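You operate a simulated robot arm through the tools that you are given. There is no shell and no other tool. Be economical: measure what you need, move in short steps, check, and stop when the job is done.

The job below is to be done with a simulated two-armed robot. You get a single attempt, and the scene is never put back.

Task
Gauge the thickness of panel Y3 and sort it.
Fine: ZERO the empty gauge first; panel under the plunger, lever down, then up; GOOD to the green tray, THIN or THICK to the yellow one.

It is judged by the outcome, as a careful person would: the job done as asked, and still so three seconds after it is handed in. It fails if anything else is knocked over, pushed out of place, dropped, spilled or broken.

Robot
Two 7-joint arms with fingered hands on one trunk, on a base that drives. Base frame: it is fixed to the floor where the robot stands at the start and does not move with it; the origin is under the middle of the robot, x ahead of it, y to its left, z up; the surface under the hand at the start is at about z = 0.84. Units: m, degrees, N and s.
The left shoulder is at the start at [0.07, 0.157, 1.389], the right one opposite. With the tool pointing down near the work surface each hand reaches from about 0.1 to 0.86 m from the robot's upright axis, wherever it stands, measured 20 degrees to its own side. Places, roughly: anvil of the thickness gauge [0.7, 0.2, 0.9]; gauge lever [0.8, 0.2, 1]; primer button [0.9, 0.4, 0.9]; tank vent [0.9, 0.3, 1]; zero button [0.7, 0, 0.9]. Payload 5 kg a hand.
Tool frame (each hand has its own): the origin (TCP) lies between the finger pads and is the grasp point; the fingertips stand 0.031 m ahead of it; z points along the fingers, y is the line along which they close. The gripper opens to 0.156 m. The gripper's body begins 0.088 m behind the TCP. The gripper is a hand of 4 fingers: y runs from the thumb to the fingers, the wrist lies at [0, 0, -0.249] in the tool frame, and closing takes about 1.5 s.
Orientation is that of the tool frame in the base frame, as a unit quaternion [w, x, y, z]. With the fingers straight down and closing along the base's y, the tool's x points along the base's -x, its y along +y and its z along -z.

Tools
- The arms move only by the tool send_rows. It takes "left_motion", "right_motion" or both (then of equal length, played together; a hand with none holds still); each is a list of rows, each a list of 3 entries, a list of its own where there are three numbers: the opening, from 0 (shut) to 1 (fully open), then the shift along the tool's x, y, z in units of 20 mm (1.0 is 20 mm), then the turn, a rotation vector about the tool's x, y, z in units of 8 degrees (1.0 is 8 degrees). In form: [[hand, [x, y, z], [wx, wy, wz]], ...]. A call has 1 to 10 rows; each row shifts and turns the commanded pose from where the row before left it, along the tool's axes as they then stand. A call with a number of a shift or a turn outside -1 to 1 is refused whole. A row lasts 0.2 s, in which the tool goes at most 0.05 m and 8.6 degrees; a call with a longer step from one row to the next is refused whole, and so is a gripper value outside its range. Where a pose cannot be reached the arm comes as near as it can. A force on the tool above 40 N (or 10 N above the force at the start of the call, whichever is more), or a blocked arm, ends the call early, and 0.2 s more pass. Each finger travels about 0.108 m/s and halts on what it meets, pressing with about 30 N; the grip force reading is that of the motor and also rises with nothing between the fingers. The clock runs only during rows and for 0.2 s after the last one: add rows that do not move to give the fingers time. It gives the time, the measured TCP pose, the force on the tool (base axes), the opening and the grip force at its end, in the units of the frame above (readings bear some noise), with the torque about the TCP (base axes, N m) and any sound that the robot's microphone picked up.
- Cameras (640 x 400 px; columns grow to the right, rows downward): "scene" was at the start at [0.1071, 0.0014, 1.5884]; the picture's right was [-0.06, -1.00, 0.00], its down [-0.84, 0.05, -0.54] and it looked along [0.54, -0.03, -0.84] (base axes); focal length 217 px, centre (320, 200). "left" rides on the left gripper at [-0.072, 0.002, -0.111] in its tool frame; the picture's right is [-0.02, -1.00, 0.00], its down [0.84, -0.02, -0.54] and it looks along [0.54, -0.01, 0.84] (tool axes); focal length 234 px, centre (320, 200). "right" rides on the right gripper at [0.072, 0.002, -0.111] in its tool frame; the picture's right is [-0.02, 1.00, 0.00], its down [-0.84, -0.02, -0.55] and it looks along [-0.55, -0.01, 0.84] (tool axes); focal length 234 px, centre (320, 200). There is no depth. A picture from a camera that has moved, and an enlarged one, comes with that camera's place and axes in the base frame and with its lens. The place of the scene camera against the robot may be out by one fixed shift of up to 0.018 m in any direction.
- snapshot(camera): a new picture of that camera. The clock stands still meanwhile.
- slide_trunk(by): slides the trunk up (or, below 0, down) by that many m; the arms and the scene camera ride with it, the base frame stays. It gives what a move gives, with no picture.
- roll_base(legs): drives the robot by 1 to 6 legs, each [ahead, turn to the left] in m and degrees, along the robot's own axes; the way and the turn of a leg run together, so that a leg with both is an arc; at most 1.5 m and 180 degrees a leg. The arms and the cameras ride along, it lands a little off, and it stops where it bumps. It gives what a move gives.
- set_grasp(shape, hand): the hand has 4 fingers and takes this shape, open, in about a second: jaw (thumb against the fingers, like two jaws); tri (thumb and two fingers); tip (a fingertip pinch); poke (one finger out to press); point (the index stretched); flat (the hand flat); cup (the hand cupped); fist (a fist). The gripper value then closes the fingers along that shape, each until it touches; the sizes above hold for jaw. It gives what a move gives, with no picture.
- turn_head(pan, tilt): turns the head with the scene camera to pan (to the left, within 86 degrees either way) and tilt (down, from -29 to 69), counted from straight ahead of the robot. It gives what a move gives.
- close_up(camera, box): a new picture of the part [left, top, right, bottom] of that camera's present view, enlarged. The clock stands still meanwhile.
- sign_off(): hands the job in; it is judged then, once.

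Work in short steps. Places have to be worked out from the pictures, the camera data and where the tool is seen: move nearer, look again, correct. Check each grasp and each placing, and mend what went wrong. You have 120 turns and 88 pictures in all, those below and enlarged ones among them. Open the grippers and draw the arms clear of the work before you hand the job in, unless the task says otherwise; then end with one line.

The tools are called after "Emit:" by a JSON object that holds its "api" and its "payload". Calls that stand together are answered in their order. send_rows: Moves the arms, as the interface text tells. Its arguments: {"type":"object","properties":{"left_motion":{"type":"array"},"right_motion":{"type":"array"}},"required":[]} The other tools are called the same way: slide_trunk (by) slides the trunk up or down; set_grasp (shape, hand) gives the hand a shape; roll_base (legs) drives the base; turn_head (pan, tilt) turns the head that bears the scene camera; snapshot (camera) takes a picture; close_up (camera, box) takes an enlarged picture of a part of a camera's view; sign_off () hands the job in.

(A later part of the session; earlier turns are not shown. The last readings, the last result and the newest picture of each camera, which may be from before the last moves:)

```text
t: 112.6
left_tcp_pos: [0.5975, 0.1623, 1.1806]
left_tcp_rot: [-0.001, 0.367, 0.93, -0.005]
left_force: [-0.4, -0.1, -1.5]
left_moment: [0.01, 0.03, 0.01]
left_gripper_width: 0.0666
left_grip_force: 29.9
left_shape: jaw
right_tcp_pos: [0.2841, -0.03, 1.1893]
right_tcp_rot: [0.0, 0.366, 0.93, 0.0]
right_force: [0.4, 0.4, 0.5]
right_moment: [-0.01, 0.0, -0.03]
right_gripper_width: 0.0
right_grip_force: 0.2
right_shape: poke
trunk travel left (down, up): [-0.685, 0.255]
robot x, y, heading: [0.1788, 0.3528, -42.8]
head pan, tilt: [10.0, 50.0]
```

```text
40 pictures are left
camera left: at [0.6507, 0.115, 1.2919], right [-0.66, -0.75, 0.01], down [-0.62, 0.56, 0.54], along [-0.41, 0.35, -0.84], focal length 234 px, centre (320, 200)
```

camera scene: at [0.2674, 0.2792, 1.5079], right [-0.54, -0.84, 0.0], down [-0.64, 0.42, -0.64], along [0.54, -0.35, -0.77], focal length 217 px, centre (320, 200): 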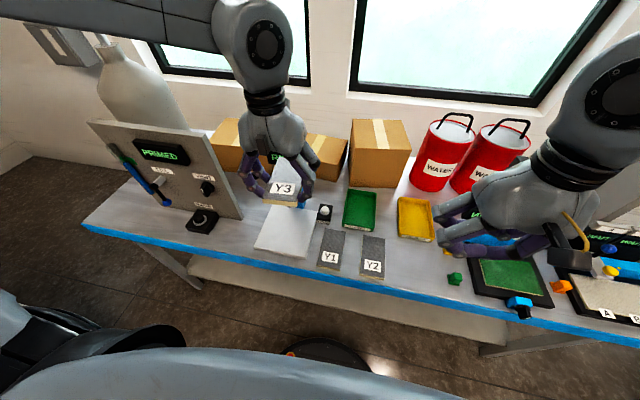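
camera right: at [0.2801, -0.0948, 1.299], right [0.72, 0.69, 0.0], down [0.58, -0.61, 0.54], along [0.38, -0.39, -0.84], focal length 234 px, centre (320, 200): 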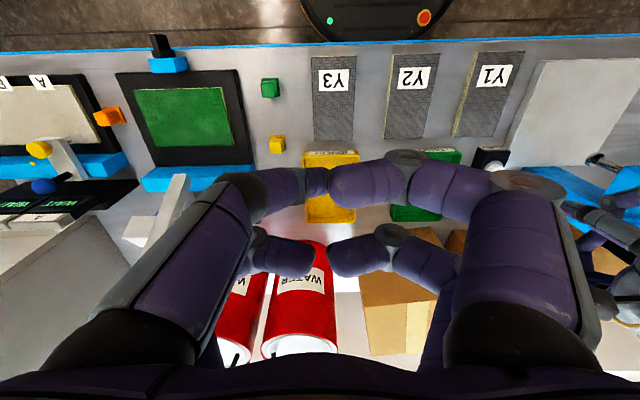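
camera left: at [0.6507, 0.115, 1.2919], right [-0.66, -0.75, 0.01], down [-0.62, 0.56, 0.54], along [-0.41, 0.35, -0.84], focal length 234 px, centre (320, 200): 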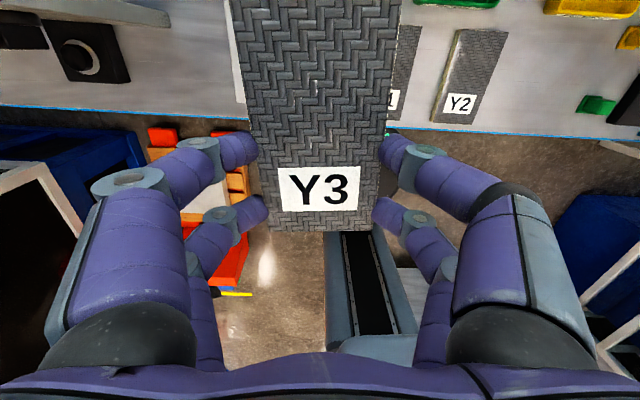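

Robot is at l≈0.376, heading 2° off. I'll correct the yaw, align over the plate (l=0.584, d≈0.295), and lower to z≈0.95 in front of the gauge head.

Emit:
{"api": "send_rows", "payload": {"left_motion": [[0.3, [0.3, 0.6, 0], [0, 0, 0.25]], [0.3, [0.3, 0.6, 0], [0, 0, 0]], [0.3, [0, 0.6, 0], [0, 0, 0]], [0.3, [0, 0.55, 0], [0, 0, 0]], [0.3, [0, 0, 1], [0, 0, 0]], [0.3, [0, 0, 1], [0, 0, 0]], [0.3, [0, 0, 1], [0, 0, 0]], [0.3, [0, 0, 1], [0, 0, 0]], [0.3, [0, 0, 1], [0, 0, 0]], [0.3, [0, 0, 1], [0, 0, 0]]]}}

Emit:
{"api": "close_up", "payload": {"camera": "scene", "box": [200, 130, 360, 270]}}

Emit:
{"api": "snapshot", "payload": {"camera": "left"}}

```text
t: 114.8
left_tcp_pos: [0.6213, 0.2045, 1.0594]
left_tcp_rot: [-0.001, 0.383, 0.924, -0.005]
left_force: [0.0, -0.4, -2.0]
left_moment: [0.03, 0.05, 0.0]
left_gripper_width: 0.0669
left_grip_force: 29.6
left_shape: jaw
right_tcp_pos: [0.2855, -0.0309, 1.1878]
right_tcp_rot: [0.0, 0.367, 0.93, 0.001]
right_force: [0.0, -0.9, -0.6]
right_moment: [-0.05, 0.01, -0.01]
right_gripper_width: 0.0001
right_grip_force: 0.0
right_shape: poke
trunk travel left (down, up): [-0.685, 0.255]
robot x, y, heading: [0.1799, 0.3504, -42.7]
head pan, tilt: [10.0, 50.0]
```

```text
2.86 times, centred on (280, 200) of scene
camera zoom: at [0.2679, 0.2789, 1.5079], right [-0.54, -0.84, 0.0], down [-0.64, 0.42, -0.64], along [0.54, -0.35, -0.77], focal length 620 px, centre (434, 200)
```

zoom: 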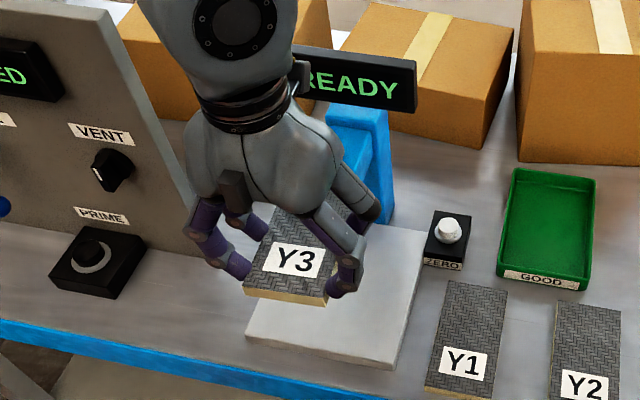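

```text
38 pictures are left
camera left: at [0.6724, 0.1532, 1.1709], right [-0.69, -0.72, 0.01], down [-0.6, 0.58, 0.54], along [-0.4, 0.37, -0.84], focal length 234 px, centre (320, 200)
```

left: 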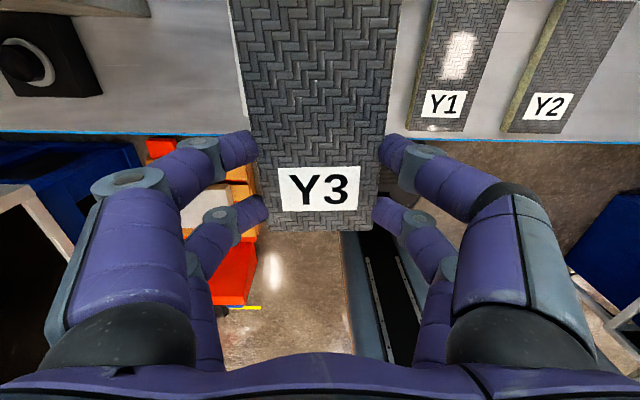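

On target (d=0.295, l=0.584). Continue down to z≈0.93, then feel for the plate.

Emit:
{"api": "send_rows", "payload": {"left_motion": [[0.3, [0, 0, 1], [0, 0, 0]], [0.3, [0, 0, 1], [0, 0, 0]], [0.3, [0, 0, 1], [0, 0, 0]], [0.3, [0, 0, 1], [0, 0, 0]], [0.3, [0, 0, 1], [0, 0, 0]], [0.3, [0, 0, 1], [0, 0, 0]], [0.3, [0, 0, 0.4], [0, 0, 0]]]}}

Emit:
{"api": "close_up", "payload": {"camera": "scene", "box": [210, 140, 340, 270]}}

```text
t: 116.4
left_tcp_pos: [0.6194, 0.2035, 0.9318]
left_tcp_rot: [-0.001, 0.383, 0.924, -0.004]
left_force: [-0.7, -0.3, -1.0]
left_moment: [0.04, 0.05, -0.02]
left_gripper_width: 0.0668
left_grip_force: 30.6
left_shape: jaw
right_tcp_pos: [0.2853, -0.032, 1.1893]
right_tcp_rot: [0.0, 0.367, 0.93, 0.001]
right_force: [-0.2, 0.9, 0.0]
right_moment: [0.0, -0.04, 0.02]
right_gripper_width: 0.0
right_grip_force: 0.1
right_shape: poke
trunk travel left (down, up): [-0.685, 0.255]
robot x, y, heading: [0.1811, 0.3549, -42.9]
head pan, tilt: [10.0, 50.0]
```

```text
3.08 times, centred on (275, 205) of scene
camera zoom: at [0.2674, 0.2789, 1.5079], right [-0.54, -0.84, 0.0], down [-0.64, 0.42, -0.64], along [0.54, -0.35, -0.77], focal length 668 px, centre (458, 185)
```

zoom: 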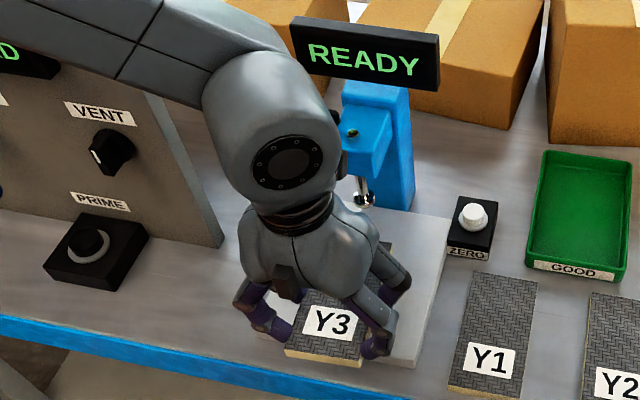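

Clear so far; now lower in 4 mm steps until the panel touches the plate.

Emit:
{"api": "send_rows", "payload": {"left_motion": [[0.3, [0, 0, 0.3], [0, 0, 0]], [0.3, [0, 0, 0.3], [0, 0, 0]], [0.3, [0, 0, 0.2], [0, 0, 0]], [0.3, [0, 0, 0.2], [0, 0, 0]], [0.3, [0, 0, 0.2], [0, 0, 0]]]}}

```text
t: 117.6
left_tcp_pos: [0.6203, 0.2031, 0.9069]
left_tcp_rot: [-0.001, 0.383, 0.924, -0.005]
left_force: [-0.8, -0.4, -1.1]
left_moment: [0.02, 0.01, 0.01]
left_gripper_width: 0.0668
left_grip_force: 29.5
left_shape: jaw
right_tcp_pos: [0.2851, -0.0313, 1.1877]
right_tcp_rot: [-0.001, 0.367, 0.93, 0.0]
right_force: [-0.4, -0.7, -0.5]
right_moment: [-0.02, 0.01, 0.01]
right_gripper_width: 0.0
right_grip_force: 0.0
right_shape: poke
trunk travel left (down, up): [-0.685, 0.255]
robot x, y, heading: [0.1767, 0.3515, -42.7]
head pan, tilt: [10.0, 50.0]
```

Emit:
{"api": "send_rows", "payload": {"left_motion": [[0.3, [0, 0, 0.15], [0, 0, 0]], [0.3, [0, 0, 0.15], [0, 0, 0]], [0.3, [0, 0, 0.15], [0, 0, 0]]]}}

Emit:
{"api": "close_up", "payload": {"camera": "scene", "box": [230, 170, 320, 260]}}

```text
t: 118.4
left_tcp_pos: [0.6196, 0.2018, 0.8984]
left_tcp_rot: [0.0, 0.382, 0.924, -0.004]
left_force: [0.6, 0.1, -0.2]
left_moment: [0.0, 0.04, 0.03]
left_gripper_width: 0.067
left_grip_force: 30.2
left_shape: jaw
right_tcp_pos: [0.2846, -0.0307, 1.1881]
right_tcp_rot: [0.001, 0.367, 0.93, 0.002]
right_force: [0.2, 0.3, -0.8]
right_moment: [0.01, 0.0, -0.01]
right_gripper_width: 0.0
right_grip_force: 0.0
right_shape: poke
trunk travel left (down, up): [-0.685, 0.255]
robot x, y, heading: [0.1773, 0.3452, -42.9]
head pan, tilt: [10.0, 50.0]
```

```text
4.44 times, centred on (275, 215) of scene
camera zoom: at [0.2673, 0.2791, 1.508], right [-0.54, -0.84, 0.0], down [-0.64, 0.42, -0.64], along [0.54, -0.35, -0.77], focal length 965 px, centre (520, 133)
```

zoom: 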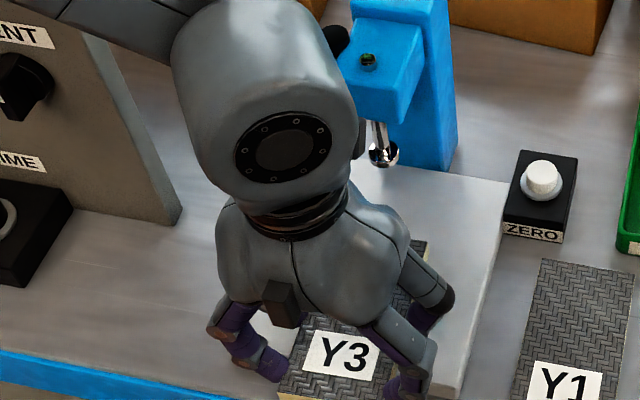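

Emit:
{"api": "send_rows", "payload": {"left_motion": [[0.3, [0, 0, 0.15], [0, 0, 0]], [0.3, [0, 0, 0.15], [0, 0, 0]], [0.3, [0, 0, 0.15], [0, 0, 0]]]}}

```text
t: 119.2
left_tcp_pos: [0.6185, 0.2012, 0.8929]
left_tcp_rot: [0.003, 0.382, 0.924, -0.005]
left_force: [3.0, 3.8, 37.0]
left_moment: [0.14, -0.24, 0.07]
left_gripper_width: 0.0667
left_grip_force: 30.1
left_shape: jaw
right_tcp_pos: [0.2818, -0.0292, 1.1904]
right_tcp_rot: [0.002, 0.367, 0.93, 0.0]
right_force: [0.0, -0.1, 0.0]
right_moment: [0.01, -0.02, 0.01]
right_gripper_width: 0.0
right_grip_force: 0.0
right_shape: poke
trunk travel left (down, up): [-0.685, 0.255]
robot x, y, heading: [0.1832, 0.3523, -42.9]
head pan, tilt: [10.0, 50.0]
```

Contact with the plate (37 N). I'll lift 4 mm and slide forward about 2 cm toward the plunger, watching force.

Emit:
{"api": "send_rows", "payload": {"left_motion": [[0.3, [0, 0, -0.3], [0, 0, 0]], [0.3, [-0.3, 0, 0], [0, 0, 0]], [0.3, [-0.3, 0, 0], [0, 0, 0]], [0.3, [-0.3, 0, 0], [0, 0, 0]]]}}

Emit:
{"api": "close_up", "payload": {"camera": "scene", "box": [230, 170, 320, 260]}}

```text
t: 120.2
left_tcp_pos: [0.6321, 0.1881, 0.8958]
left_tcp_rot: [-0.001, 0.383, 0.924, -0.004]
left_force: [-0.4, 0.4, -1.1]
left_moment: [0.01, 0.03, 0.03]
left_gripper_width: 0.067
left_grip_force: 30.5
left_shape: jaw
right_tcp_pos: [0.2856, -0.031, 1.1883]
right_tcp_rot: [0.0, 0.367, 0.93, 0.0]
right_force: [-0.6, 0.0, -0.3]
right_moment: [0.0, 0.0, 0.0]
right_gripper_width: 0.0
right_grip_force: 0.1
right_shape: poke
trunk travel left (down, up): [-0.685, 0.255]
robot x, y, heading: [0.1777, 0.3508, -43.0]
head pan, tilt: [10.0, 50.0]
```

```text
4.44 times, centred on (275, 215) of scene
camera zoom: at [0.2677, 0.2789, 1.5079], right [-0.54, -0.84, 0.0], down [-0.64, 0.42, -0.64], along [0.54, -0.35, -0.77], focal length 965 px, centre (520, 133)
```

zoom: 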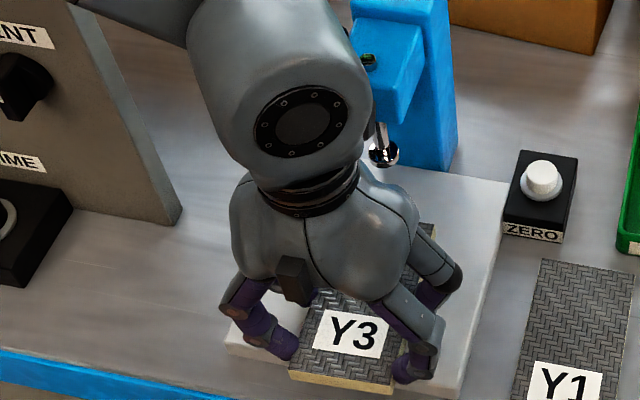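

Panel end still ~2–3 cm short of full cover under the plunger and my wrist camera nears the head. I'll set the panel down here, release, and then push it in from its near end.

Emit:
{"api": "send_rows", "payload": {"left_motion": [[0.3, [0, 0, 0.15], [0, 0, 0]], [0.3, [0, 0, 0.05], [0, 0, 0]], [0.45, [0, 0, 0], [0, 0, 0]], [0.6, [0, 0, 0], [0, 0, 0]], [0.6, [0, 0, 0], [0, 0, 0]], [0.6, [0, 0, 0], [0, 0, 0]], [0.6, [0, 0, -0.5], [0, 0, 0]], [0.6, [0, 0, -1], [0, 0, 0]], [0.6, [0, 0, -1], [0, 0, 0]]]}}

Emit:
{"api": "snapshot", "payload": {"camera": "left"}}

```text
t: 122.2
left_tcp_pos: [0.6305, 0.1902, 0.9417]
left_tcp_rot: [-0.001, 0.382, 0.924, -0.004]
left_force: [0.2, -0.2, 0.3]
left_moment: [0.01, 0.03, -0.01]
left_gripper_width: 0.0931
left_grip_force: 0.1
left_shape: jaw
right_tcp_pos: [0.2845, -0.031, 1.1884]
right_tcp_rot: [0.001, 0.366, 0.931, 0.001]
right_force: [0.1, -0.6, -0.5]
right_moment: [-0.01, 0.0, 0.02]
right_gripper_width: 0.0001
right_grip_force: 0.1
right_shape: poke
trunk travel left (down, up): [-0.685, 0.255]
robot x, y, heading: [0.1736, 0.3491, -43.2]
head pan, tilt: [10.0, 50.0]
```

```text
34 pictures are left
camera left: at [0.683, 0.1402, 1.0534], right [-0.69, -0.72, 0.01], down [-0.6, 0.58, 0.54], along [-0.4, 0.37, -0.84], focal length 234 px, centre (320, 200)
```

left: 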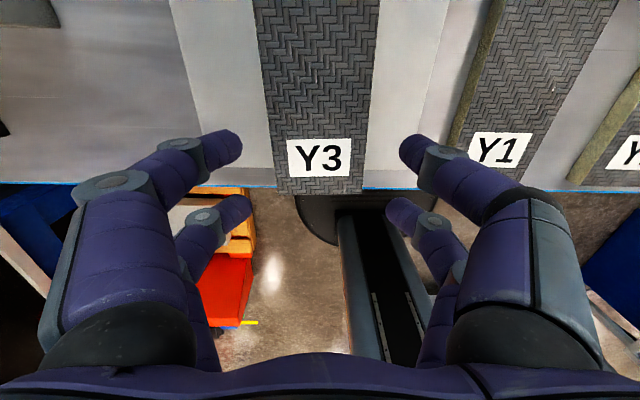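

Panel lies flat on the plate, near end at d≈0.273. Back the hand off behind it, narrow the fingers to ~0.045 m, and lower to panel height.

Emit:
{"api": "send_rows", "payload": {"left_motion": [[0.6, [1, 0, -0.3], [0, 0, 0]], [0.6, [1, 0, 0], [0, 0, 0]], [0.6, [1, 0, 0], [0, 0, 0]], [0.6, [1, 0, 0], [0, 0, 0]], [0.3, [0.9, 0, 0], [0, 0, 0]], [0.3, [0, 0, 0], [0, 0, 0]], [0.3, [0, 0, 0.5], [0, 0, 0]]]}}

Emit:
{"api": "snapshot", "payload": {"camera": "left"}}

```text
t: 123.8
left_tcp_pos: [0.5631, 0.2599, 0.9374]
left_tcp_rot: [-0.001, 0.383, 0.924, -0.005]
left_force: [-0.1, -0.2, -0.5]
left_moment: [-0.02, 0.0, 0.04]
left_gripper_width: 0.0471
left_grip_force: 0.2
left_shape: jaw
right_tcp_pos: [0.2849, -0.0314, 1.188]
right_tcp_rot: [0.0, 0.367, 0.93, 0.001]
right_force: [0.4, 0.9, -0.1]
right_moment: [0.0, -0.01, 0.01]
right_gripper_width: 0.0001
right_grip_force: 0.2
right_shape: poke
trunk travel left (down, up): [-0.685, 0.255]
robot x, y, heading: [0.1779, 0.3486, -42.7]
head pan, tilt: [10.0, 50.0]
```

```text
33 pictures are left
camera left: at [0.6148, 0.2093, 1.0491], right [-0.69, -0.72, 0.01], down [-0.6, 0.58, 0.54], along [-0.4, 0.37, -0.84], focal length 234 px, centre (320, 200)
```

left: 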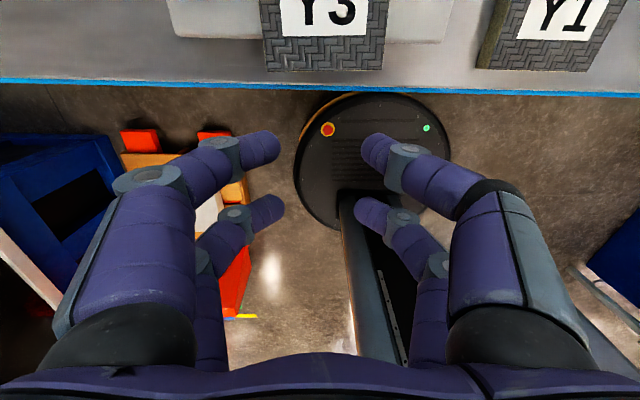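

Fingers are behind the panel's near end. Lower to z≈0.896 and advance until just short of contact.

Emit:
{"api": "send_rows", "payload": {"left_motion": [[0.3, [0, 0, 0.8], [0, 0, 0]], [0.3, [0, 0, 0.8], [0, 0, 0]], [0.3, [0, 0, 0.45], [0, 0, 0]], [0.3, [-0.5, 0, 0], [0, 0, 0]], [0.3, [-0.4, 0, 0], [0, 0, 0]]]}}

Emit:
{"api": "close_up", "payload": {"camera": "left", "box": [200, 20, 440, 220]}}

```text
t: 125.0
left_tcp_pos: [0.5755, 0.2474, 0.8962]
left_tcp_rot: [-0.001, 0.383, 0.924, -0.005]
left_force: [0.2, 0.6, -0.2]
left_moment: [0.0, -0.02, 0.02]
left_gripper_width: 0.0468
left_grip_force: 0.0
left_shape: jaw
right_tcp_pos: [0.2862, -0.031, 1.1869]
right_tcp_rot: [0.0, 0.367, 0.93, 0.001]
right_force: [0.6, 0.8, -0.2]
right_moment: [-0.03, 0.01, -0.03]
right_gripper_width: 0.0
right_grip_force: 0.0
right_shape: poke
trunk travel left (down, up): [-0.685, 0.255]
robot x, y, heading: [0.1801, 0.349, -42.9]
head pan, tilt: [10.0, 50.0]
```

```text
2.00 times, centred on (320, 120) of left
camera zoom: at [0.628, 0.197, 1.0076], right [-0.69, -0.72, 0.01], down [-0.6, 0.58, 0.54], along [-0.4, 0.37, -0.84], focal length 468 px, centre (320, 360)
```

zoom: 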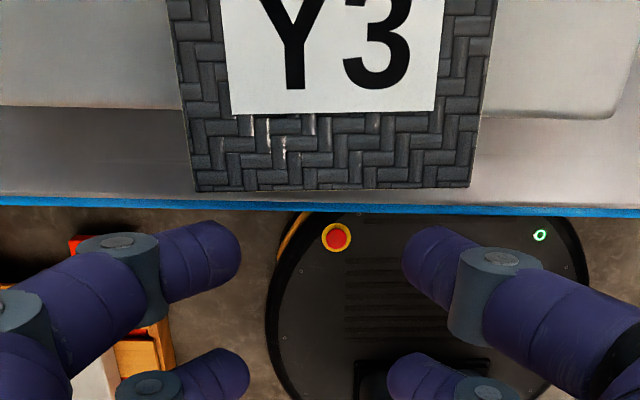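

About 14 mm to contact. Push forward 5 cm total (panel moves ~3.6 cm) in small steps.

Emit:
{"api": "send_rows", "payload": {"left_motion": [[0.3, [-0.3, 0, 0], [0, 0, 0]], [0.3, [-0.3, 0, 0], [0, 0, 0]], [0.3, [-0.3, 0, 0], [0, 0, 0]], [0.3, [-0.3, 0, 0], [0, 0, 0]], [0.3, [-0.3, 0, 0], [0, 0, 0]], [0.3, [-0.3, 0, 0], [0, 0, 0]], [0.3, [-0.3, 0, 0], [0, 0, 0]]]}}

Emit:
{"api": "close_up", "payload": {"camera": "left", "box": [160, 0, 480, 220]}}

Emit:
{"api": "close_up", "payload": {"camera": "scene", "box": [230, 170, 320, 260]}}

```text
t: 126.6
left_tcp_pos: [0.6057, 0.2155, 0.8947]
left_tcp_rot: [-0.001, 0.382, 0.924, -0.004]
left_force: [-0.4, 0.3, -0.7]
left_moment: [-0.02, 0.02, 0.03]
left_gripper_width: 0.0471
left_grip_force: 0.1
left_shape: jaw
right_tcp_pos: [0.2849, -0.0316, 1.1885]
right_tcp_rot: [0.0, 0.367, 0.93, 0.0]
right_force: [-0.1, -0.6, 0.4]
right_moment: [-0.01, 0.01, 0.02]
right_gripper_width: 0.0001
right_grip_force: 0.1
right_shape: poke
trunk travel left (down, up): [-0.685, 0.255]
robot x, y, heading: [0.1815, 0.35, -43.1]
head pan, tilt: [10.0, 50.0]
```

```text
1.82 times, centred on (320, 110) of left
camera zoom: at [0.6574, 0.166, 1.0074], right [-0.69, -0.72, 0.01], down [-0.6, 0.58, 0.54], along [-0.4, 0.37, -0.84], focal length 426 px, centre (320, 364)
```

zoom: 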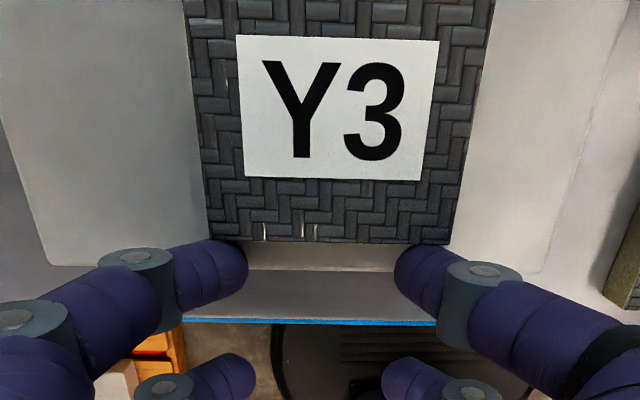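

```text
4.44 times, centred on (275, 215) of scene
camera zoom: at [0.2673, 0.279, 1.5079], right [-0.54, -0.84, 0.0], down [-0.64, 0.42, -0.64], along [0.54, -0.35, -0.77], focal length 965 px, centre (520, 133)
```

zoom: 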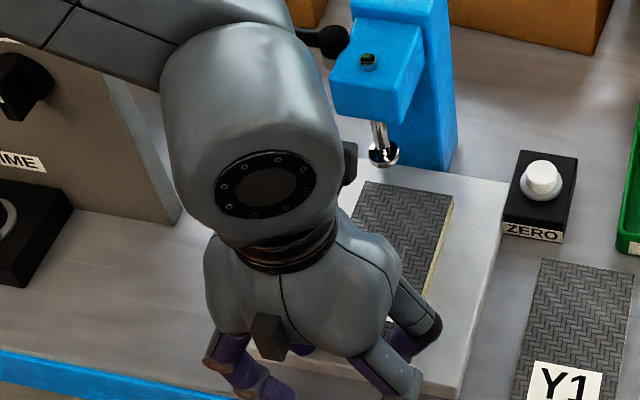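

Panel is sliding well (near end d≈0.304, far ≈0.447); the plunger would land near its far edge, so I push another 1.5 cm.

Emit:
{"api": "send_rows", "payload": {"left_motion": [[0.3, [-0.25, 0, 0], [0, 0, 0]], [0.3, [-0.25, 0, 0], [0, 0, 0]], [0.3, [-0.25, 0, 0], [0, 0, 0]]]}}

Emit:
{"api": "close_up", "payload": {"camera": "scene", "box": [240, 160, 310, 230]}}

```text
t: 127.4
left_tcp_pos: [0.6173, 0.2052, 0.8961]
left_tcp_rot: [-0.001, 0.383, 0.924, -0.004]
left_force: [-0.4, 0.6, 0.7]
left_moment: [-0.04, 0.0, 0.02]
left_gripper_width: 0.0471
left_grip_force: 0.1
left_shape: jaw
right_tcp_pos: [0.2847, -0.0302, 1.1877]
right_tcp_rot: [0.0, 0.367, 0.93, 0.001]
right_force: [-0.1, -0.2, 0.0]
right_moment: [-0.02, 0.01, 0.04]
right_gripper_width: 0.0
right_grip_force: 0.2
right_shape: poke
trunk travel left (down, up): [-0.685, 0.255]
robot x, y, heading: [0.1788, 0.3481, -42.9]
head pan, tilt: [10.0, 50.0]
```

```text
5.71 times, centred on (275, 195) of scene
camera zoom: at [0.2672, 0.2791, 1.508], right [-0.54, -0.84, 0.0], down [-0.64, 0.42, -0.64], along [0.54, -0.35, -0.77], focal length 1240 px, centre (577, 229)
```

zoom: 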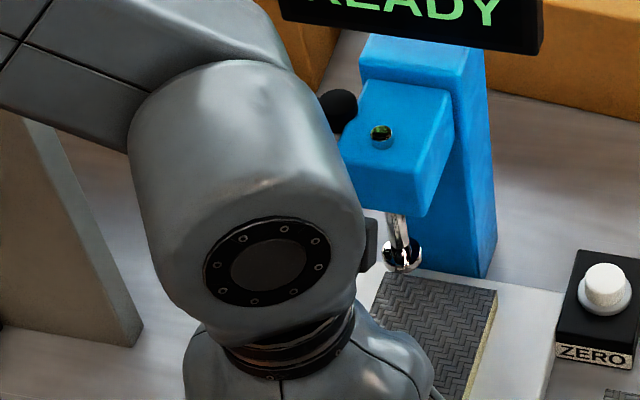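

The plunger foot should land ~1.5–2 cm inside the panel. Retreat back and up, clear of the gauge.

Emit:
{"api": "send_rows", "payload": {"left_motion": [[0.3, [0.8, 0, 0], [0, 0, 0]], [0.3, [0.8, 0, 0], [0, 0, 0]], [0.3, [0.4, 0, -0.8], [0, 0, 0]], [0.3, [0, 0, -1], [0, 0, 0]], [0.3, [0, 0, -1], [0, 0, 0]], [0.3, [0, 0, -1], [0, 0, 0]], [0.3, [0, 0, -1], [0, 0, 0]], [0.3, [0, 0, -1], [0, 0, 0]], [0.3, [0, 0, -1], [0, 0, 0]], [0.3, [0, 0, -1], [0, 0, 0]]]}}

Emit:
{"api": "send_rows", "payload": {"left_motion": [[0.5, [0, 0, -1], [0, 0, 1]], [0.5, [0, 0, -1], [0, 0, 1]], [0.5, [0, 0, -1], [0, 0, 1]], [0.5, [0, 0, -1], [0, 0, 1]], [0.5, [0, 0, -1], [0, 0, 1]], [0.5, [0, 0, -1], [0, 0, 1]], [0.5, [0, 0, -1], [0, 0, 1]], [0.5, [0, 0, -1], [0, 0, 1]], [0.5, [0, 0, -1], [0, 0, 1]], [0.5, [0, 0, -1], [0, 0, 1]]]}}

Emit:
{"api": "snapshot", "payload": {"camera": "scene"}}

```text
t: 129.6
left_tcp_pos: [0.5887, 0.2362, 1.0526]
left_tcp_rot: [-0.001, 0.383, 0.924, -0.005]
left_force: [-0.9, 0.1, -0.5]
left_moment: [0.0, -0.01, 0.02]
left_gripper_width: 0.0472
left_grip_force: 0.2
left_shape: jaw
right_tcp_pos: [0.2851, -0.0307, 1.1879]
right_tcp_rot: [0.001, 0.367, 0.93, 0.0]
right_force: [0.4, -0.1, -0.2]
right_moment: [-0.01, -0.03, 0.01]
right_gripper_width: 0.0
right_grip_force: 0.0
right_shape: poke
trunk travel left (down, up): [-0.685, 0.255]
robot x, y, heading: [0.1784, 0.3523, -42.9]
head pan, tilt: [10.0, 50.0]
```

```text
t: 131.8
left_tcp_pos: [0.5885, 0.2375, 1.2532]
left_tcp_rot: [0.003, 0.887, 0.462, -0.004]
left_force: [0.5, 0.1, 0.1]
left_moment: [-0.02, -0.01, -0.02]
left_gripper_width: 0.0772
left_grip_force: 0.1
left_shape: jaw
right_tcp_pos: [0.2839, -0.0313, 1.1873]
right_tcp_rot: [0.001, 0.366, 0.93, 0.0]
right_force: [0.5, -0.4, -1.1]
right_moment: [0.02, -0.01, 0.0]
right_gripper_width: 0.0
right_grip_force: 0.0
right_shape: poke
trunk travel left (down, up): [-0.685, 0.255]
robot x, y, heading: [0.179, 0.346, -42.8]
head pan, tilt: [10.0, 50.0]
```

```text
28 pictures are left
camera scene: at [0.2668, 0.2792, 1.508], right [-0.54, -0.84, 0.0], down [-0.64, 0.42, -0.64], along [0.54, -0.35, -0.77], focal length 217 px, centre (320, 200)
```

scene: 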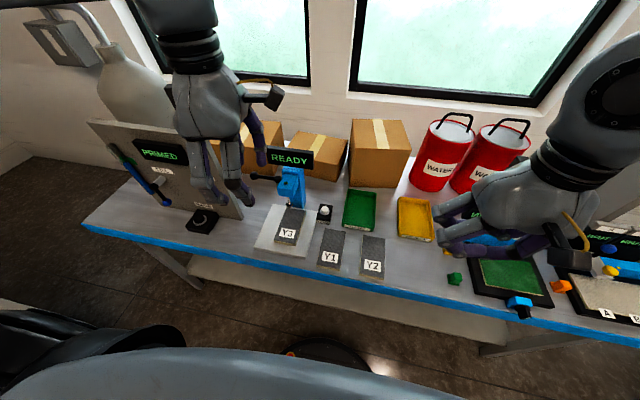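

Panel sits squarely under the gauge. Now move the left hand (yaw 90°) forward-left to above the lever ball (d≈0.454, l≈0.70).

Emit:
{"api": "send_rows", "payload": {"left_motion": [[0.5, [0.58, 0.9, 0], [0, 0, 0.6]], [0.5, [0.58, 1, 0], [0, 0, 0.65]], [0.5, [0.58, 1, 0], [0, 0, 0]], [0.5, [0.58, 1, 0], [0, 0, 0]], [0.5, [0.58, 1, 0], [0, 0, 0]], [0.5, [0.58, 1, 0], [0, 0, 0]], [0.5, [0.58, 1, 0], [0, 0, 0]], [0.5, [0.58, 1, 0], [0, 0, 0]], [0.5, [0.58, 1, 0], [0, 0, 0]], [0.5, [0.58, 1, 0], [0, 0, 0]]]}}

Emit:
{"api": "snapshot", "payload": {"camera": "left"}}

```text
t: 134.0
left_tcp_pos: [0.8124, 0.1832, 1.2532]
left_tcp_rot: [0.002, 0.924, 0.383, -0.003]
left_force: [0.1, -0.5, -0.1]
left_moment: [0.03, 0.03, 0.01]
left_gripper_width: 0.0773
left_grip_force: 0.0
left_shape: jaw
right_tcp_pos: [0.2847, -0.0314, 1.1883]
right_tcp_rot: [-0.001, 0.366, 0.93, 0.001]
right_force: [0.3, 0.3, -0.2]
right_moment: [0.0, 0.03, -0.01]
right_gripper_width: 0.0
right_grip_force: 0.1
right_shape: poke
trunk travel left (down, up): [-0.685, 0.255]
robot x, y, heading: [0.1798, 0.3487, -42.8]
head pan, tilt: [10.0, 50.0]
```

```text
27 pictures are left
camera left: at [0.7623, 0.131, 1.3641], right [-0.72, 0.69, 0.0], down [0.58, 0.61, 0.54], along [0.37, 0.39, -0.84], focal length 234 px, centre (320, 200)
```

left: 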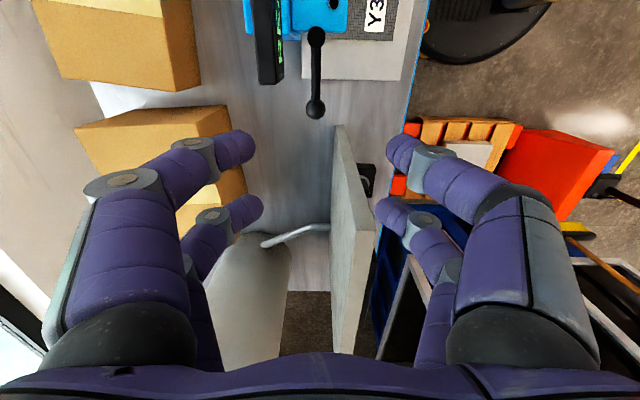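

Clear view: ball at d≈0.450, l≈0.697; READY board ends at l≈0.668, console starts at l≈0.77. I'll grip the ball with the right-hand finger pair (TCP l≈0.719), descending first to z≈1.10.

Emit:
{"api": "send_rows", "payload": {"left_motion": [[0.5, [0.4, 0.15, 0.5], [0, 0, 0]], [0.5, [0.35, 0.1, 1], [0, 0, 0]], [0.5, [0, 0, 1], [0, 0, 0]], [0.5, [0, 0, 1], [0, 0, 0]], [0.5, [0, 0, 1], [0, 0, 0]], [0.5, [0, 0, 1], [0, 0, 0]], [0.5, [0, 0, 1], [0, 0, 0]], [0.5, [0, 0, 1], [0, 0, 0]]]}}

Emit:
{"api": "snapshot", "payload": {"camera": "left"}}

```text
t: 135.8
left_tcp_pos: [0.8277, 0.1899, 1.1026]
left_tcp_rot: [0.003, 0.924, 0.383, -0.005]
left_force: [0.2, 0.5, 0.3]
left_moment: [0.03, -0.01, 0.0]
left_gripper_width: 0.0775
left_grip_force: 0.1
left_shape: jaw
right_tcp_pos: [0.2843, -0.0314, 1.1886]
right_tcp_rot: [0.001, 0.367, 0.93, 0.001]
right_force: [0.0, 0.5, -0.2]
right_moment: [0.05, -0.01, 0.0]
right_gripper_width: 0.0001
right_grip_force: 0.1
right_shape: poke
trunk travel left (down, up): [-0.685, 0.255]
robot x, y, heading: [0.177, 0.3494, -42.9]
head pan, tilt: [10.0, 50.0]
```

```text
26 pictures are left
camera left: at [0.7768, 0.1378, 1.215], right [-0.72, 0.69, 0.0], down [0.58, 0.61, 0.54], along [0.37, 0.39, -0.84], focal length 234 px, centre (320, 200)
```

left: 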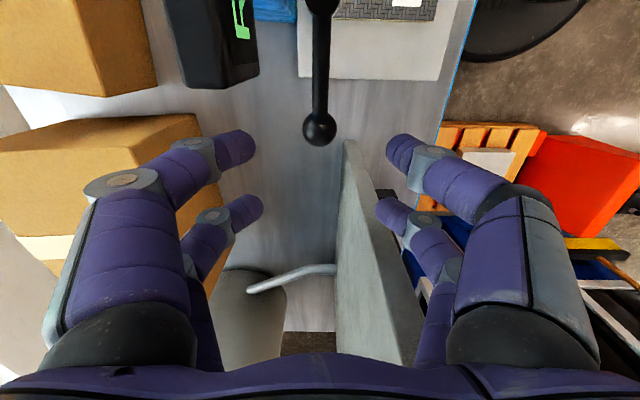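

Ball centred between fingers. Descend 5 cm to grip height and look.

Emit:
{"api": "send_rows", "payload": {"left_motion": [[0.5, [0, 0, 0.9], [0, 0, 0]], [0.5, [0, 0, 0.9], [0, 0, 0]], [0.5, [0, 0, 0.8], [0, 0, 0]]]}}

Emit:
{"api": "snapshot", "payload": {"camera": "left"}}

```text
t: 136.6
left_tcp_pos: [0.8274, 0.1914, 1.0504]
left_tcp_rot: [0.002, 0.924, 0.383, -0.004]
left_force: [-0.8, 0.5, -0.2]
left_moment: [-0.02, 0.03, 0.0]
left_gripper_width: 0.0774
left_grip_force: 0.0
left_shape: jaw
right_tcp_pos: [0.285, -0.031, 1.1889]
right_tcp_rot: [0.001, 0.366, 0.93, 0.002]
right_force: [1.0, 0.0, -0.8]
right_moment: [-0.01, 0.01, -0.04]
right_gripper_width: 0.0
right_grip_force: 0.0
right_shape: poke
trunk travel left (down, up): [-0.685, 0.255]
robot x, y, heading: [0.1775, 0.3521, -43.0]
head pan, tilt: [10.0, 50.0]
```

```text
25 pictures are left
camera left: at [0.777, 0.1381, 1.1623], right [-0.72, 0.69, 0.0], down [0.58, 0.61, 0.54], along [0.37, 0.39, -0.84], focal length 234 px, centre (320, 200)
```

left: 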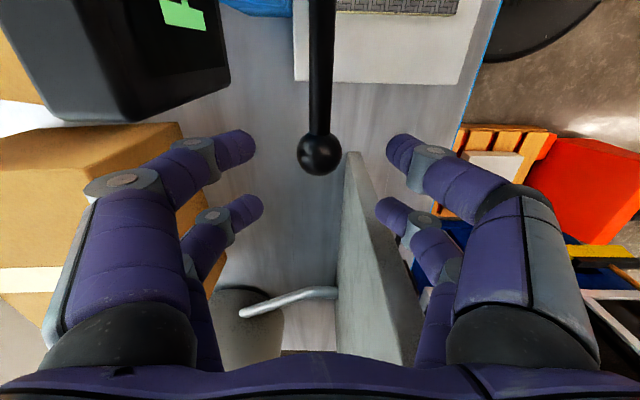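

Ball (z≈1.044, ~24 mm) sits between the right finger pair. Close on it.

Emit:
{"api": "send_rows", "payload": {"left_motion": [[0.35, [0, 0, 0], [0, 0, 0]], [0.2, [0, 0, 0], [0, 0, 0]], [0.1, [0, 0, 0], [0, 0, 0]], [0.05, [0, 0, 0], [0, 0, 0]], [0.05, [0, 0, 0], [0, 0, 0]]]}}

Emit:
{"api": "snapshot", "payload": {"camera": "left"}}

```text
t: 137.8
left_tcp_pos: [0.8267, 0.1914, 1.0504]
left_tcp_rot: [0.003, 0.924, 0.383, -0.004]
left_force: [-1.8, -1.8, -1.9]
left_moment: [0.03, 0.01, 0.01]
left_gripper_width: 0.0095
left_grip_force: 30.2
left_shape: jaw
right_tcp_pos: [0.2856, -0.0319, 1.1883]
right_tcp_rot: [0.0, 0.366, 0.931, 0.001]
right_force: [0.3, 0.2, 0.1]
right_moment: [0.0, 0.05, 0.0]
right_gripper_width: 0.0
right_grip_force: 0.1
right_shape: poke
trunk travel left (down, up): [-0.685, 0.255]
robot x, y, heading: [0.1777, 0.3542, -42.5]
head pan, tilt: [10.0, 50.0]
```

```text
24 pictures are left
camera left: at [0.7769, 0.1379, 1.1621], right [-0.72, 0.69, 0.0], down [0.58, 0.61, 0.54], along [0.37, 0.39, -0.84], focal length 234 px, centre (320, 200)
```

left: 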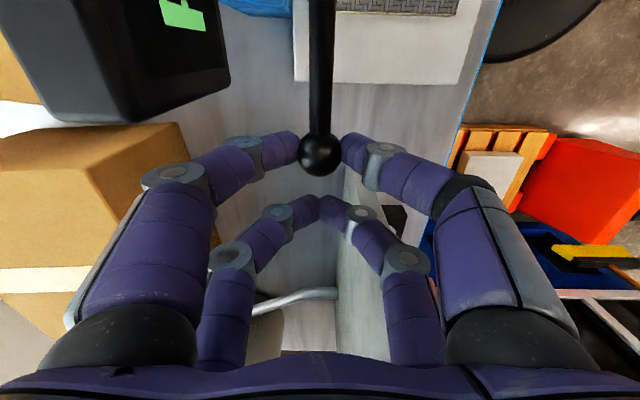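

Ball is gripped. Swing it down along its arc (pivot at l≈0.617), 30° first, watching force and sound.

Emit:
{"api": "send_rows", "payload": {"left_motion": [[0.05, [-0.03, 0, 0.34], [0, 0, 0]], [0.05, [-0.03, 0, 0.34], [0, 0, 0]], [0.05, [-0.09, 0, 0.33], [0, 0, 0]], [0.05, [-0.09, 0, 0.33], [0, 0, 0]], [0.05, [-0.14, 0, 0.31], [0, 0, 0]], [0.05, [-0.15, 0, 0.31], [0, 0, 0]]]}}

Emit:
{"api": "snapshot", "payload": {"camera": "scene"}}

```text
t: 139.2
left_tcp_pos: [0.8189, 0.1822, 1.0116]
left_tcp_rot: [0.003, 0.924, 0.383, -0.003]
left_force: [0.2, -0.6, 0.0]
left_moment: [0.03, 0.02, -0.04]
left_gripper_width: 0.0052
left_grip_force: 30.0
left_shape: jaw
right_tcp_pos: [0.285, -0.031, 1.1886]
right_tcp_rot: [0.001, 0.367, 0.93, 0.001]
right_force: [0.7, 1.6, 0.7]
right_moment: [-0.01, -0.01, -0.01]
right_gripper_width: 0.0001
right_grip_force: 0.2
right_shape: poke
trunk travel left (down, up): [-0.685, 0.255]
robot x, y, heading: [0.1802, 0.3518, -43.1]
head pan, tilt: [10.0, 50.0]
```

```text
23 pictures are left
camera scene: at [0.2675, 0.2787, 1.5079], right [-0.54, -0.84, 0.0], down [-0.64, 0.42, -0.64], along [0.54, -0.35, -0.77], focal length 217 px, centre (320, 200)
```

scene: 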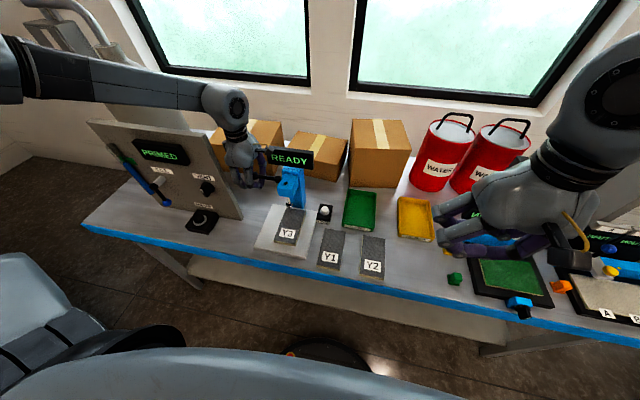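

Force is near zero and the width changed; check whether the ball followed.

Emit:
{"api": "snapshot", "payload": {"camera": "left"}}

```text
22 pictures are left
camera left: at [0.7684, 0.1304, 1.1231], right [-0.72, 0.69, 0.0], down [0.58, 0.61, 0.54], along [0.37, 0.39, -0.84], focal length 234 px, centre (320, 200)
```

left: 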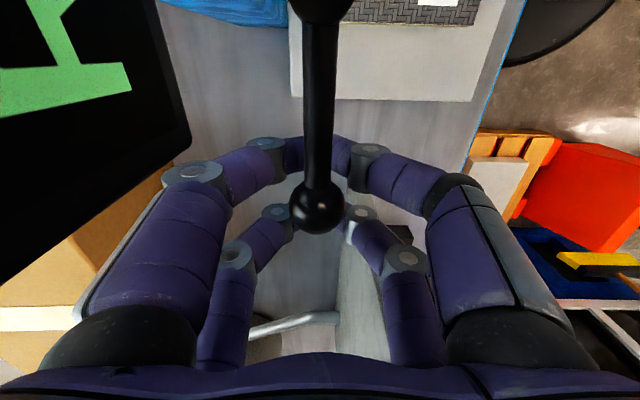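

The ball slipped: the lever resists, and the fingers closed beneath the rod (useful later for lifting). I'll open, rise above the ball, close the fingers, and press from above.

Emit:
{"api": "send_rows", "payload": {"left_motion": [[0.3, [0, 0, 0], [0, 0, 0]], [0.5, [0, 0, 0], [0, 0, 0]], [0.5, [0, 0, 0], [0, 0, 0]], [0.5, [0.3, 0, -1], [0, 0, 0]], [0.5, [0.1, 0, -1], [0, 0, 0]], [0.5, [0, 0, -1], [0, 0, 0]], [0.5, [0, 0, -1], [0, 0, 0]], [0.5, [0, 0, -0.7], [0, 0, 0]], [0.1, [0, 0, 0], [0, 0, 0]], [0, [0, 0, 0], [0, 0, 0]]]}}

Emit:
{"api": "send_rows", "payload": {"left_motion": [[0, [0, 0, 0], [0, 0, 0]], [0, [0, 0, 0], [0, 0, 0]]]}}

Emit:
{"api": "snapshot", "payload": {"camera": "left"}}

```text
t: 141.4
left_tcp_pos: [0.8253, 0.1894, 1.106]
left_tcp_rot: [0.002, 0.924, 0.382, -0.004]
left_force: [-1.2, 0.5, -0.4]
left_moment: [0.03, -0.02, 0.01]
left_gripper_width: 0.0001
left_grip_force: 13.8
left_shape: jaw
right_tcp_pos: [0.2833, -0.0303, 1.1878]
right_tcp_rot: [0.0, 0.366, 0.931, 0.001]
right_force: [-0.7, -0.1, -1.0]
right_moment: [-0.01, 0.0, -0.02]
right_gripper_width: 0.0003
right_grip_force: 0.1
right_shape: poke
trunk travel left (down, up): [-0.685, 0.255]
robot x, y, heading: [0.1786, 0.3494, -42.9]
head pan, tilt: [10.0, 50.0]
```

```text
t: 142.0
left_tcp_pos: [0.8262, 0.19, 1.1049]
left_tcp_rot: [0.002, 0.924, 0.383, -0.004]
left_force: [0.6, 0.1, -0.1]
left_moment: [0.0, 0.01, 0.01]
left_gripper_width: 0.0004
left_grip_force: 30.5
left_shape: jaw
right_tcp_pos: [0.284, -0.031, 1.1883]
right_tcp_rot: [-0.001, 0.366, 0.931, 0.001]
right_force: [0.2, -0.5, -0.2]
right_moment: [-0.01, -0.01, -0.03]
right_gripper_width: 0.0
right_grip_force: 0.1
right_shape: poke
trunk travel left (down, up): [-0.685, 0.255]
robot x, y, heading: [0.181, 0.3512, -42.9]
head pan, tilt: [10.0, 50.0]
```

```text
21 pictures are left
camera left: at [0.7752, 0.1371, 1.217], right [-0.72, 0.69, 0.0], down [0.58, 0.61, 0.54], along [0.37, 0.39, -0.84], focal length 234 px, centre (320, 200)
```

left: 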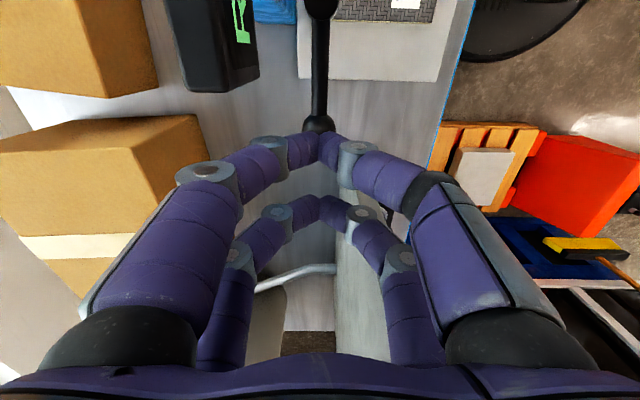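

Closed fingertips are above the ball. Press down following the arc, slightly inboard.

Emit:
{"api": "send_rows", "payload": {"left_motion": [[0, [-0.2, 0, 0.5], [0, 0, 0]], [0, [0, 0, 0.4], [0, 0, 0]], [0, [-0.03, 0, 0.34], [0, 0, 0]], [0, [-0.03, 0, 0.34], [0, 0, 0]]]}}

Emit:
{"api": "snapshot", "payload": {"camera": "left"}}

```text
t: 143.0
left_tcp_pos: [0.8207, 0.1841, 1.0731]
left_tcp_rot: [0.003, 0.924, 0.383, -0.003]
left_force: [0.6, -1.5, 4.9]
left_moment: [-0.12, 0.03, -0.03]
left_gripper_width: 0.0001
left_grip_force: 29.9
left_shape: jaw
right_tcp_pos: [0.2836, -0.0319, 1.1886]
right_tcp_rot: [-0.001, 0.366, 0.931, 0.001]
right_force: [-0.9, 0.1, -0.5]
right_moment: [-0.01, 0.02, 0.04]
right_gripper_width: 0.0
right_grip_force: 0.0
right_shape: poke
trunk travel left (down, up): [-0.685, 0.255]
robot x, y, heading: [0.1768, 0.3516, -43.0]
head pan, tilt: [10.0, 50.0]
```

```text
20 pictures are left
camera left: at [0.7698, 0.1318, 1.1856], right [-0.72, 0.69, 0.0], down [0.58, 0.61, 0.54], along [0.37, 0.39, -0.84], focal length 234 px, centre (320, 200)
```

left: 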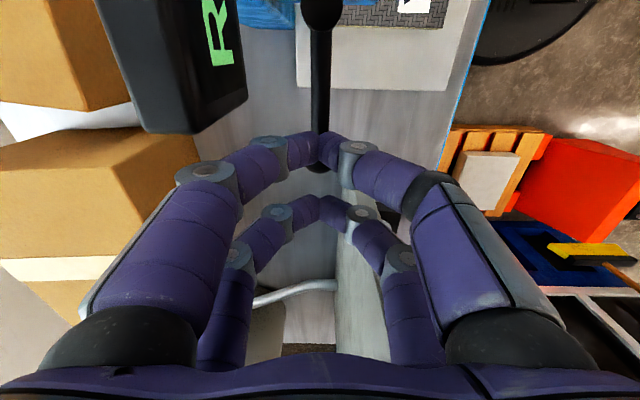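

Contact with ~5 N, pressing at the ball's inner side. Continue down along the arc.

Emit:
{"api": "send_rows", "payload": {"left_motion": [[0, [-0.09, 0, 0.33], [0, 0, 0]], [0, [-0.09, 0, 0.33], [0, 0, 0]], [0, [-0.14, 0, 0.31], [0, 0, 0]], [0, [-0.14, 0, 0.31], [0, 0, 0]]]}}

Emit:
{"api": "close_up", "payload": {"camera": "scene", "box": [215, 130, 335, 250]}}

```text
t: 143.9
left_tcp_pos: [0.8164, 0.1789, 1.0625]
left_tcp_rot: [0.009, 0.923, 0.384, -0.002]
left_force: [-5.2, 9.7, 26.3]
left_moment: [-0.11, 0.62, -0.29]
left_gripper_width: 0.0
left_grip_force: 29.4
left_shape: jaw
right_tcp_pos: [0.2835, -0.0285, 1.189]
right_tcp_rot: [0.001, 0.366, 0.931, 0.001]
right_force: [0.4, -0.3, -0.3]
right_moment: [0.02, 0.02, -0.03]
right_gripper_width: 0.0
right_grip_force: 0.0
right_shape: poke
trunk travel left (down, up): [-0.685, 0.255]
robot x, y, heading: [0.1785, 0.3512, -43.0]
head pan, tilt: [10.0, 50.0]
stopped in row 4 (left hand): the force on the tool passed its limit at 45 N (the readings are from after the stop); the commanded pose is now the measured one
```

```text
3.33 times, centred on (275, 190) of scene
camera zoom: at [0.265, 0.2812, 1.5083], right [-0.54, -0.84, 0.0], down [-0.64, 0.41, -0.64], along [0.54, -0.35, -0.76], focal length 724 px, centre (470, 233)
```

zoom: 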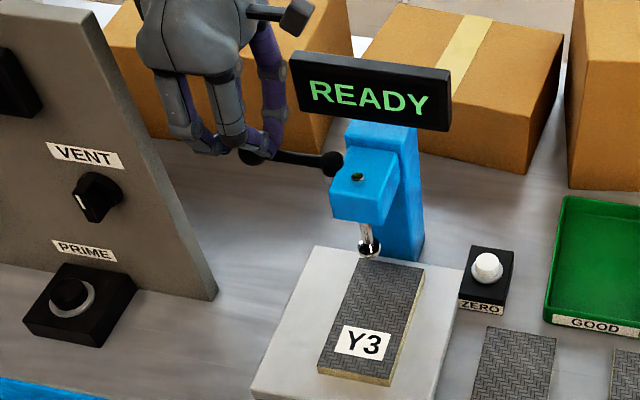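

Force hit 45 N with the tool only slightly below the ball; I may be pressing inboard or brushing the READY board. I'll lift a little, shift 1.2 cm outward onto the ball, and press again slowly.

Emit:
{"api": "send_rows", "payload": {"left_motion": [[0, [0, 0, -1], [0, 0, 0]], [0, [0.6, 0, -0.3], [0, 0, 0]], [0, [0, 0, 0], [0, 0, 0]], [0, [0, 0, 0.4], [0, 0, 0]], [0, [0, 0, 0.3], [0, 0, 0]], [0, [0, 0, 0.2], [0, 0, 0]]]}}

Emit:
{"api": "send_rows", "payload": {"left_motion": [[0, [0, 0, 0.2], [0, 0, 0]], [0, [0, 0, 0.2], [0, 0, 0]], [0, [0, 0, 0.2], [0, 0, 0]]]}}

Emit:
{"api": "close_up", "payload": {"camera": "left", "box": [200, 40, 440, 240]}}

```text
t: 145.4
left_tcp_pos: [0.8263, 0.1861, 1.074]
left_tcp_rot: [0.012, 0.923, 0.384, -0.001]
left_force: [-9.4, 7.0, 25.9]
left_moment: [0.04, 0.7, -0.19]
left_gripper_width: 0.0
left_grip_force: 30.5
left_shape: jaw
right_tcp_pos: [0.2832, -0.0282, 1.1892]
right_tcp_rot: [0.002, 0.366, 0.931, 0.002]
right_force: [1.0, 0.4, -0.7]
right_moment: [0.03, 0.04, 0.03]
right_gripper_width: 0.0001
right_grip_force: 0.1
right_shape: poke
trunk travel left (down, up): [-0.685, 0.255]
robot x, y, heading: [0.1803, 0.3481, -43.3]
head pan, tilt: [10.0, 50.0]
stopped in row 6 (left hand): the force on the tool passed its limit at 42 N (the readings are from after the stop); the commanded pose is now the measured one
```

```text
t: 145.9
left_tcp_pos: [0.8257, 0.1829, 1.0754]
left_tcp_rot: [0.016, 0.923, 0.384, -0.002]
left_force: [-12.6, 10.2, 30.8]
left_moment: [0.13, 0.9, -0.24]
left_gripper_width: 0.0
left_grip_force: 30.2
left_shape: jaw
right_tcp_pos: [0.2837, -0.0284, 1.1888]
right_tcp_rot: [0.001, 0.365, 0.931, 0.001]
right_force: [0.3, -0.7, 0.0]
right_moment: [0.01, 0.01, 0.03]
right_gripper_width: 0.0
right_grip_force: 0.1
right_shape: poke
trunk travel left (down, up): [-0.685, 0.255]
robot x, y, heading: [0.1789, 0.35, -42.7]
head pan, tilt: [10.0, 50.0]
stopped in row 2 (left hand): the force on the tool passed its limit at 44 N (the readings are from after the stop); the commanded pose is now the measured one
```

```text
2.00 times, centred on (320, 140) of left
camera zoom: at [0.774, 0.134, 1.187], right [-0.73, 0.69, -0.03], down [0.57, 0.63, 0.53], along [0.38, 0.37, -0.85], focal length 468 px, centre (320, 320)
```

zoom: 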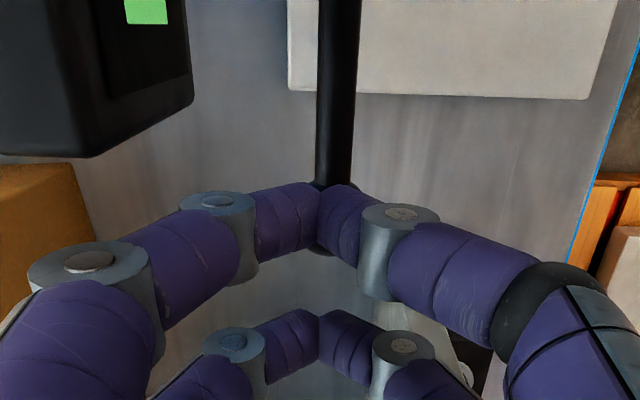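

The lever isn't yielding even at ~40 N. I'll look closely at the pivot to understand how it moves.

Emit:
{"api": "close_up", "payload": {"camera": "scene", "box": [245, 145, 305, 195]}}

```text
8.00 times, centred on (275, 170) of scene
camera zoom: at [0.2641, 0.2815, 1.5083], right [-0.54, -0.84, 0.0], down [-0.64, 0.41, -0.64], along [0.54, -0.35, -0.76], focal length 1737 px, centre (680, 440)
```

zoom: 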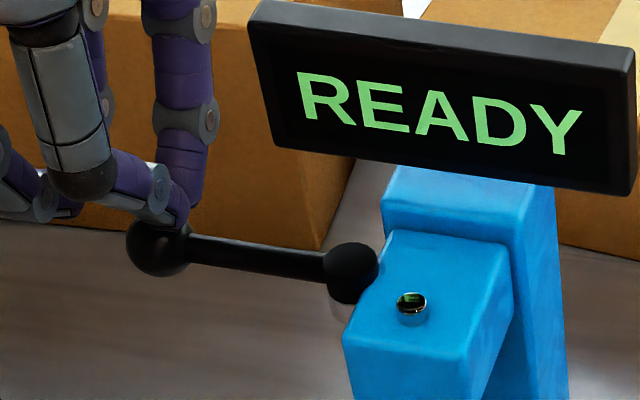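

Ball and rod are about 30/13 mm thick and the lever is level; my tips sit slightly behind and inboard of the ball's top. I'll recentre (4 mm back, 5 mm outward) and press very gradually to avoid force spikes.

Emit:
{"api": "send_rows", "payload": {"left_motion": [[0, [0, 0, -0.6], [0, 0, 0]], [0, [0.25, -0.25, 0], [0.1, 0.25, 0]], [0, [0, 0, 0.3], [0, 0, 0]], [0, [0, 0, 0.1], [0, 0, 0]], [0, [0, 0, 0.1], [0, 0, 0]], [0, [0, 0, 0.1], [0, 0, 0]], [0, [0, 0, 0.1], [0, 0, 0]]]}}

Emit:
{"api": "send_rows", "payload": {"left_motion": [[0, [0, 0, 0.08], [0, 0, 0]], [0, [0, 0, 0.08], [0, 0, 0]], [0, [0, 0, 0.08], [0, 0, 0]], [0, [0, 0, 0.08], [0, 0, 0]], [0, [0, 0, 0.08], [0, 0, 0]], [0, [0, 0, 0.08], [0, 0, 0]]]}}

```text
t: 147.6
left_tcp_pos: [0.8278, 0.1899, 1.0746]
left_tcp_rot: [0.006, 0.923, 0.385, 0.012]
left_force: [-8.5, 7.6, 23.0]
left_moment: [-0.03, 0.74, -0.2]
left_gripper_width: 0.0
left_grip_force: 29.5
left_shape: jaw
right_tcp_pos: [0.2845, -0.0298, 1.1884]
right_tcp_rot: [0.001, 0.366, 0.931, 0.002]
right_force: [0.1, 0.2, -0.7]
right_moment: [0.02, 0.0, 0.01]
right_gripper_width: 0.0001
right_grip_force: 0.1
right_shape: poke
trunk travel left (down, up): [-0.685, 0.255]
robot x, y, heading: [0.178, 0.3471, -42.5]
head pan, tilt: [10.0, 50.0]
stopped in row 7 (left hand): the force on the tool passed its limit at 45 N (the readings are from after the stop); the commanded pose is now the measured one
```

```text
t: 148.3
left_tcp_pos: [0.8288, 0.1896, 1.0758]
left_tcp_rot: [0.009, 0.923, 0.386, 0.013]
left_force: [-11.1, 9.5, 24.2]
left_moment: [0.08, 0.83, -0.27]
left_gripper_width: 0.0
left_grip_force: 30.2
left_shape: jaw
right_tcp_pos: [0.2832, -0.0287, 1.1894]
right_tcp_rot: [0.002, 0.365, 0.931, 0.001]
right_force: [0.6, -0.9, 0.0]
right_moment: [-0.01, 0.04, 0.0]
right_gripper_width: 0.0
right_grip_force: 0.0
right_shape: poke
trunk travel left (down, up): [-0.685, 0.255]
robot x, y, heading: [0.1783, 0.3539, -42.7]
head pan, tilt: [10.0, 50.0]
stopped in row 3 (left hand): the force on the tool passed its limit at 42 N (the readings are from after the stop); the commanded pose is now the measured one
```

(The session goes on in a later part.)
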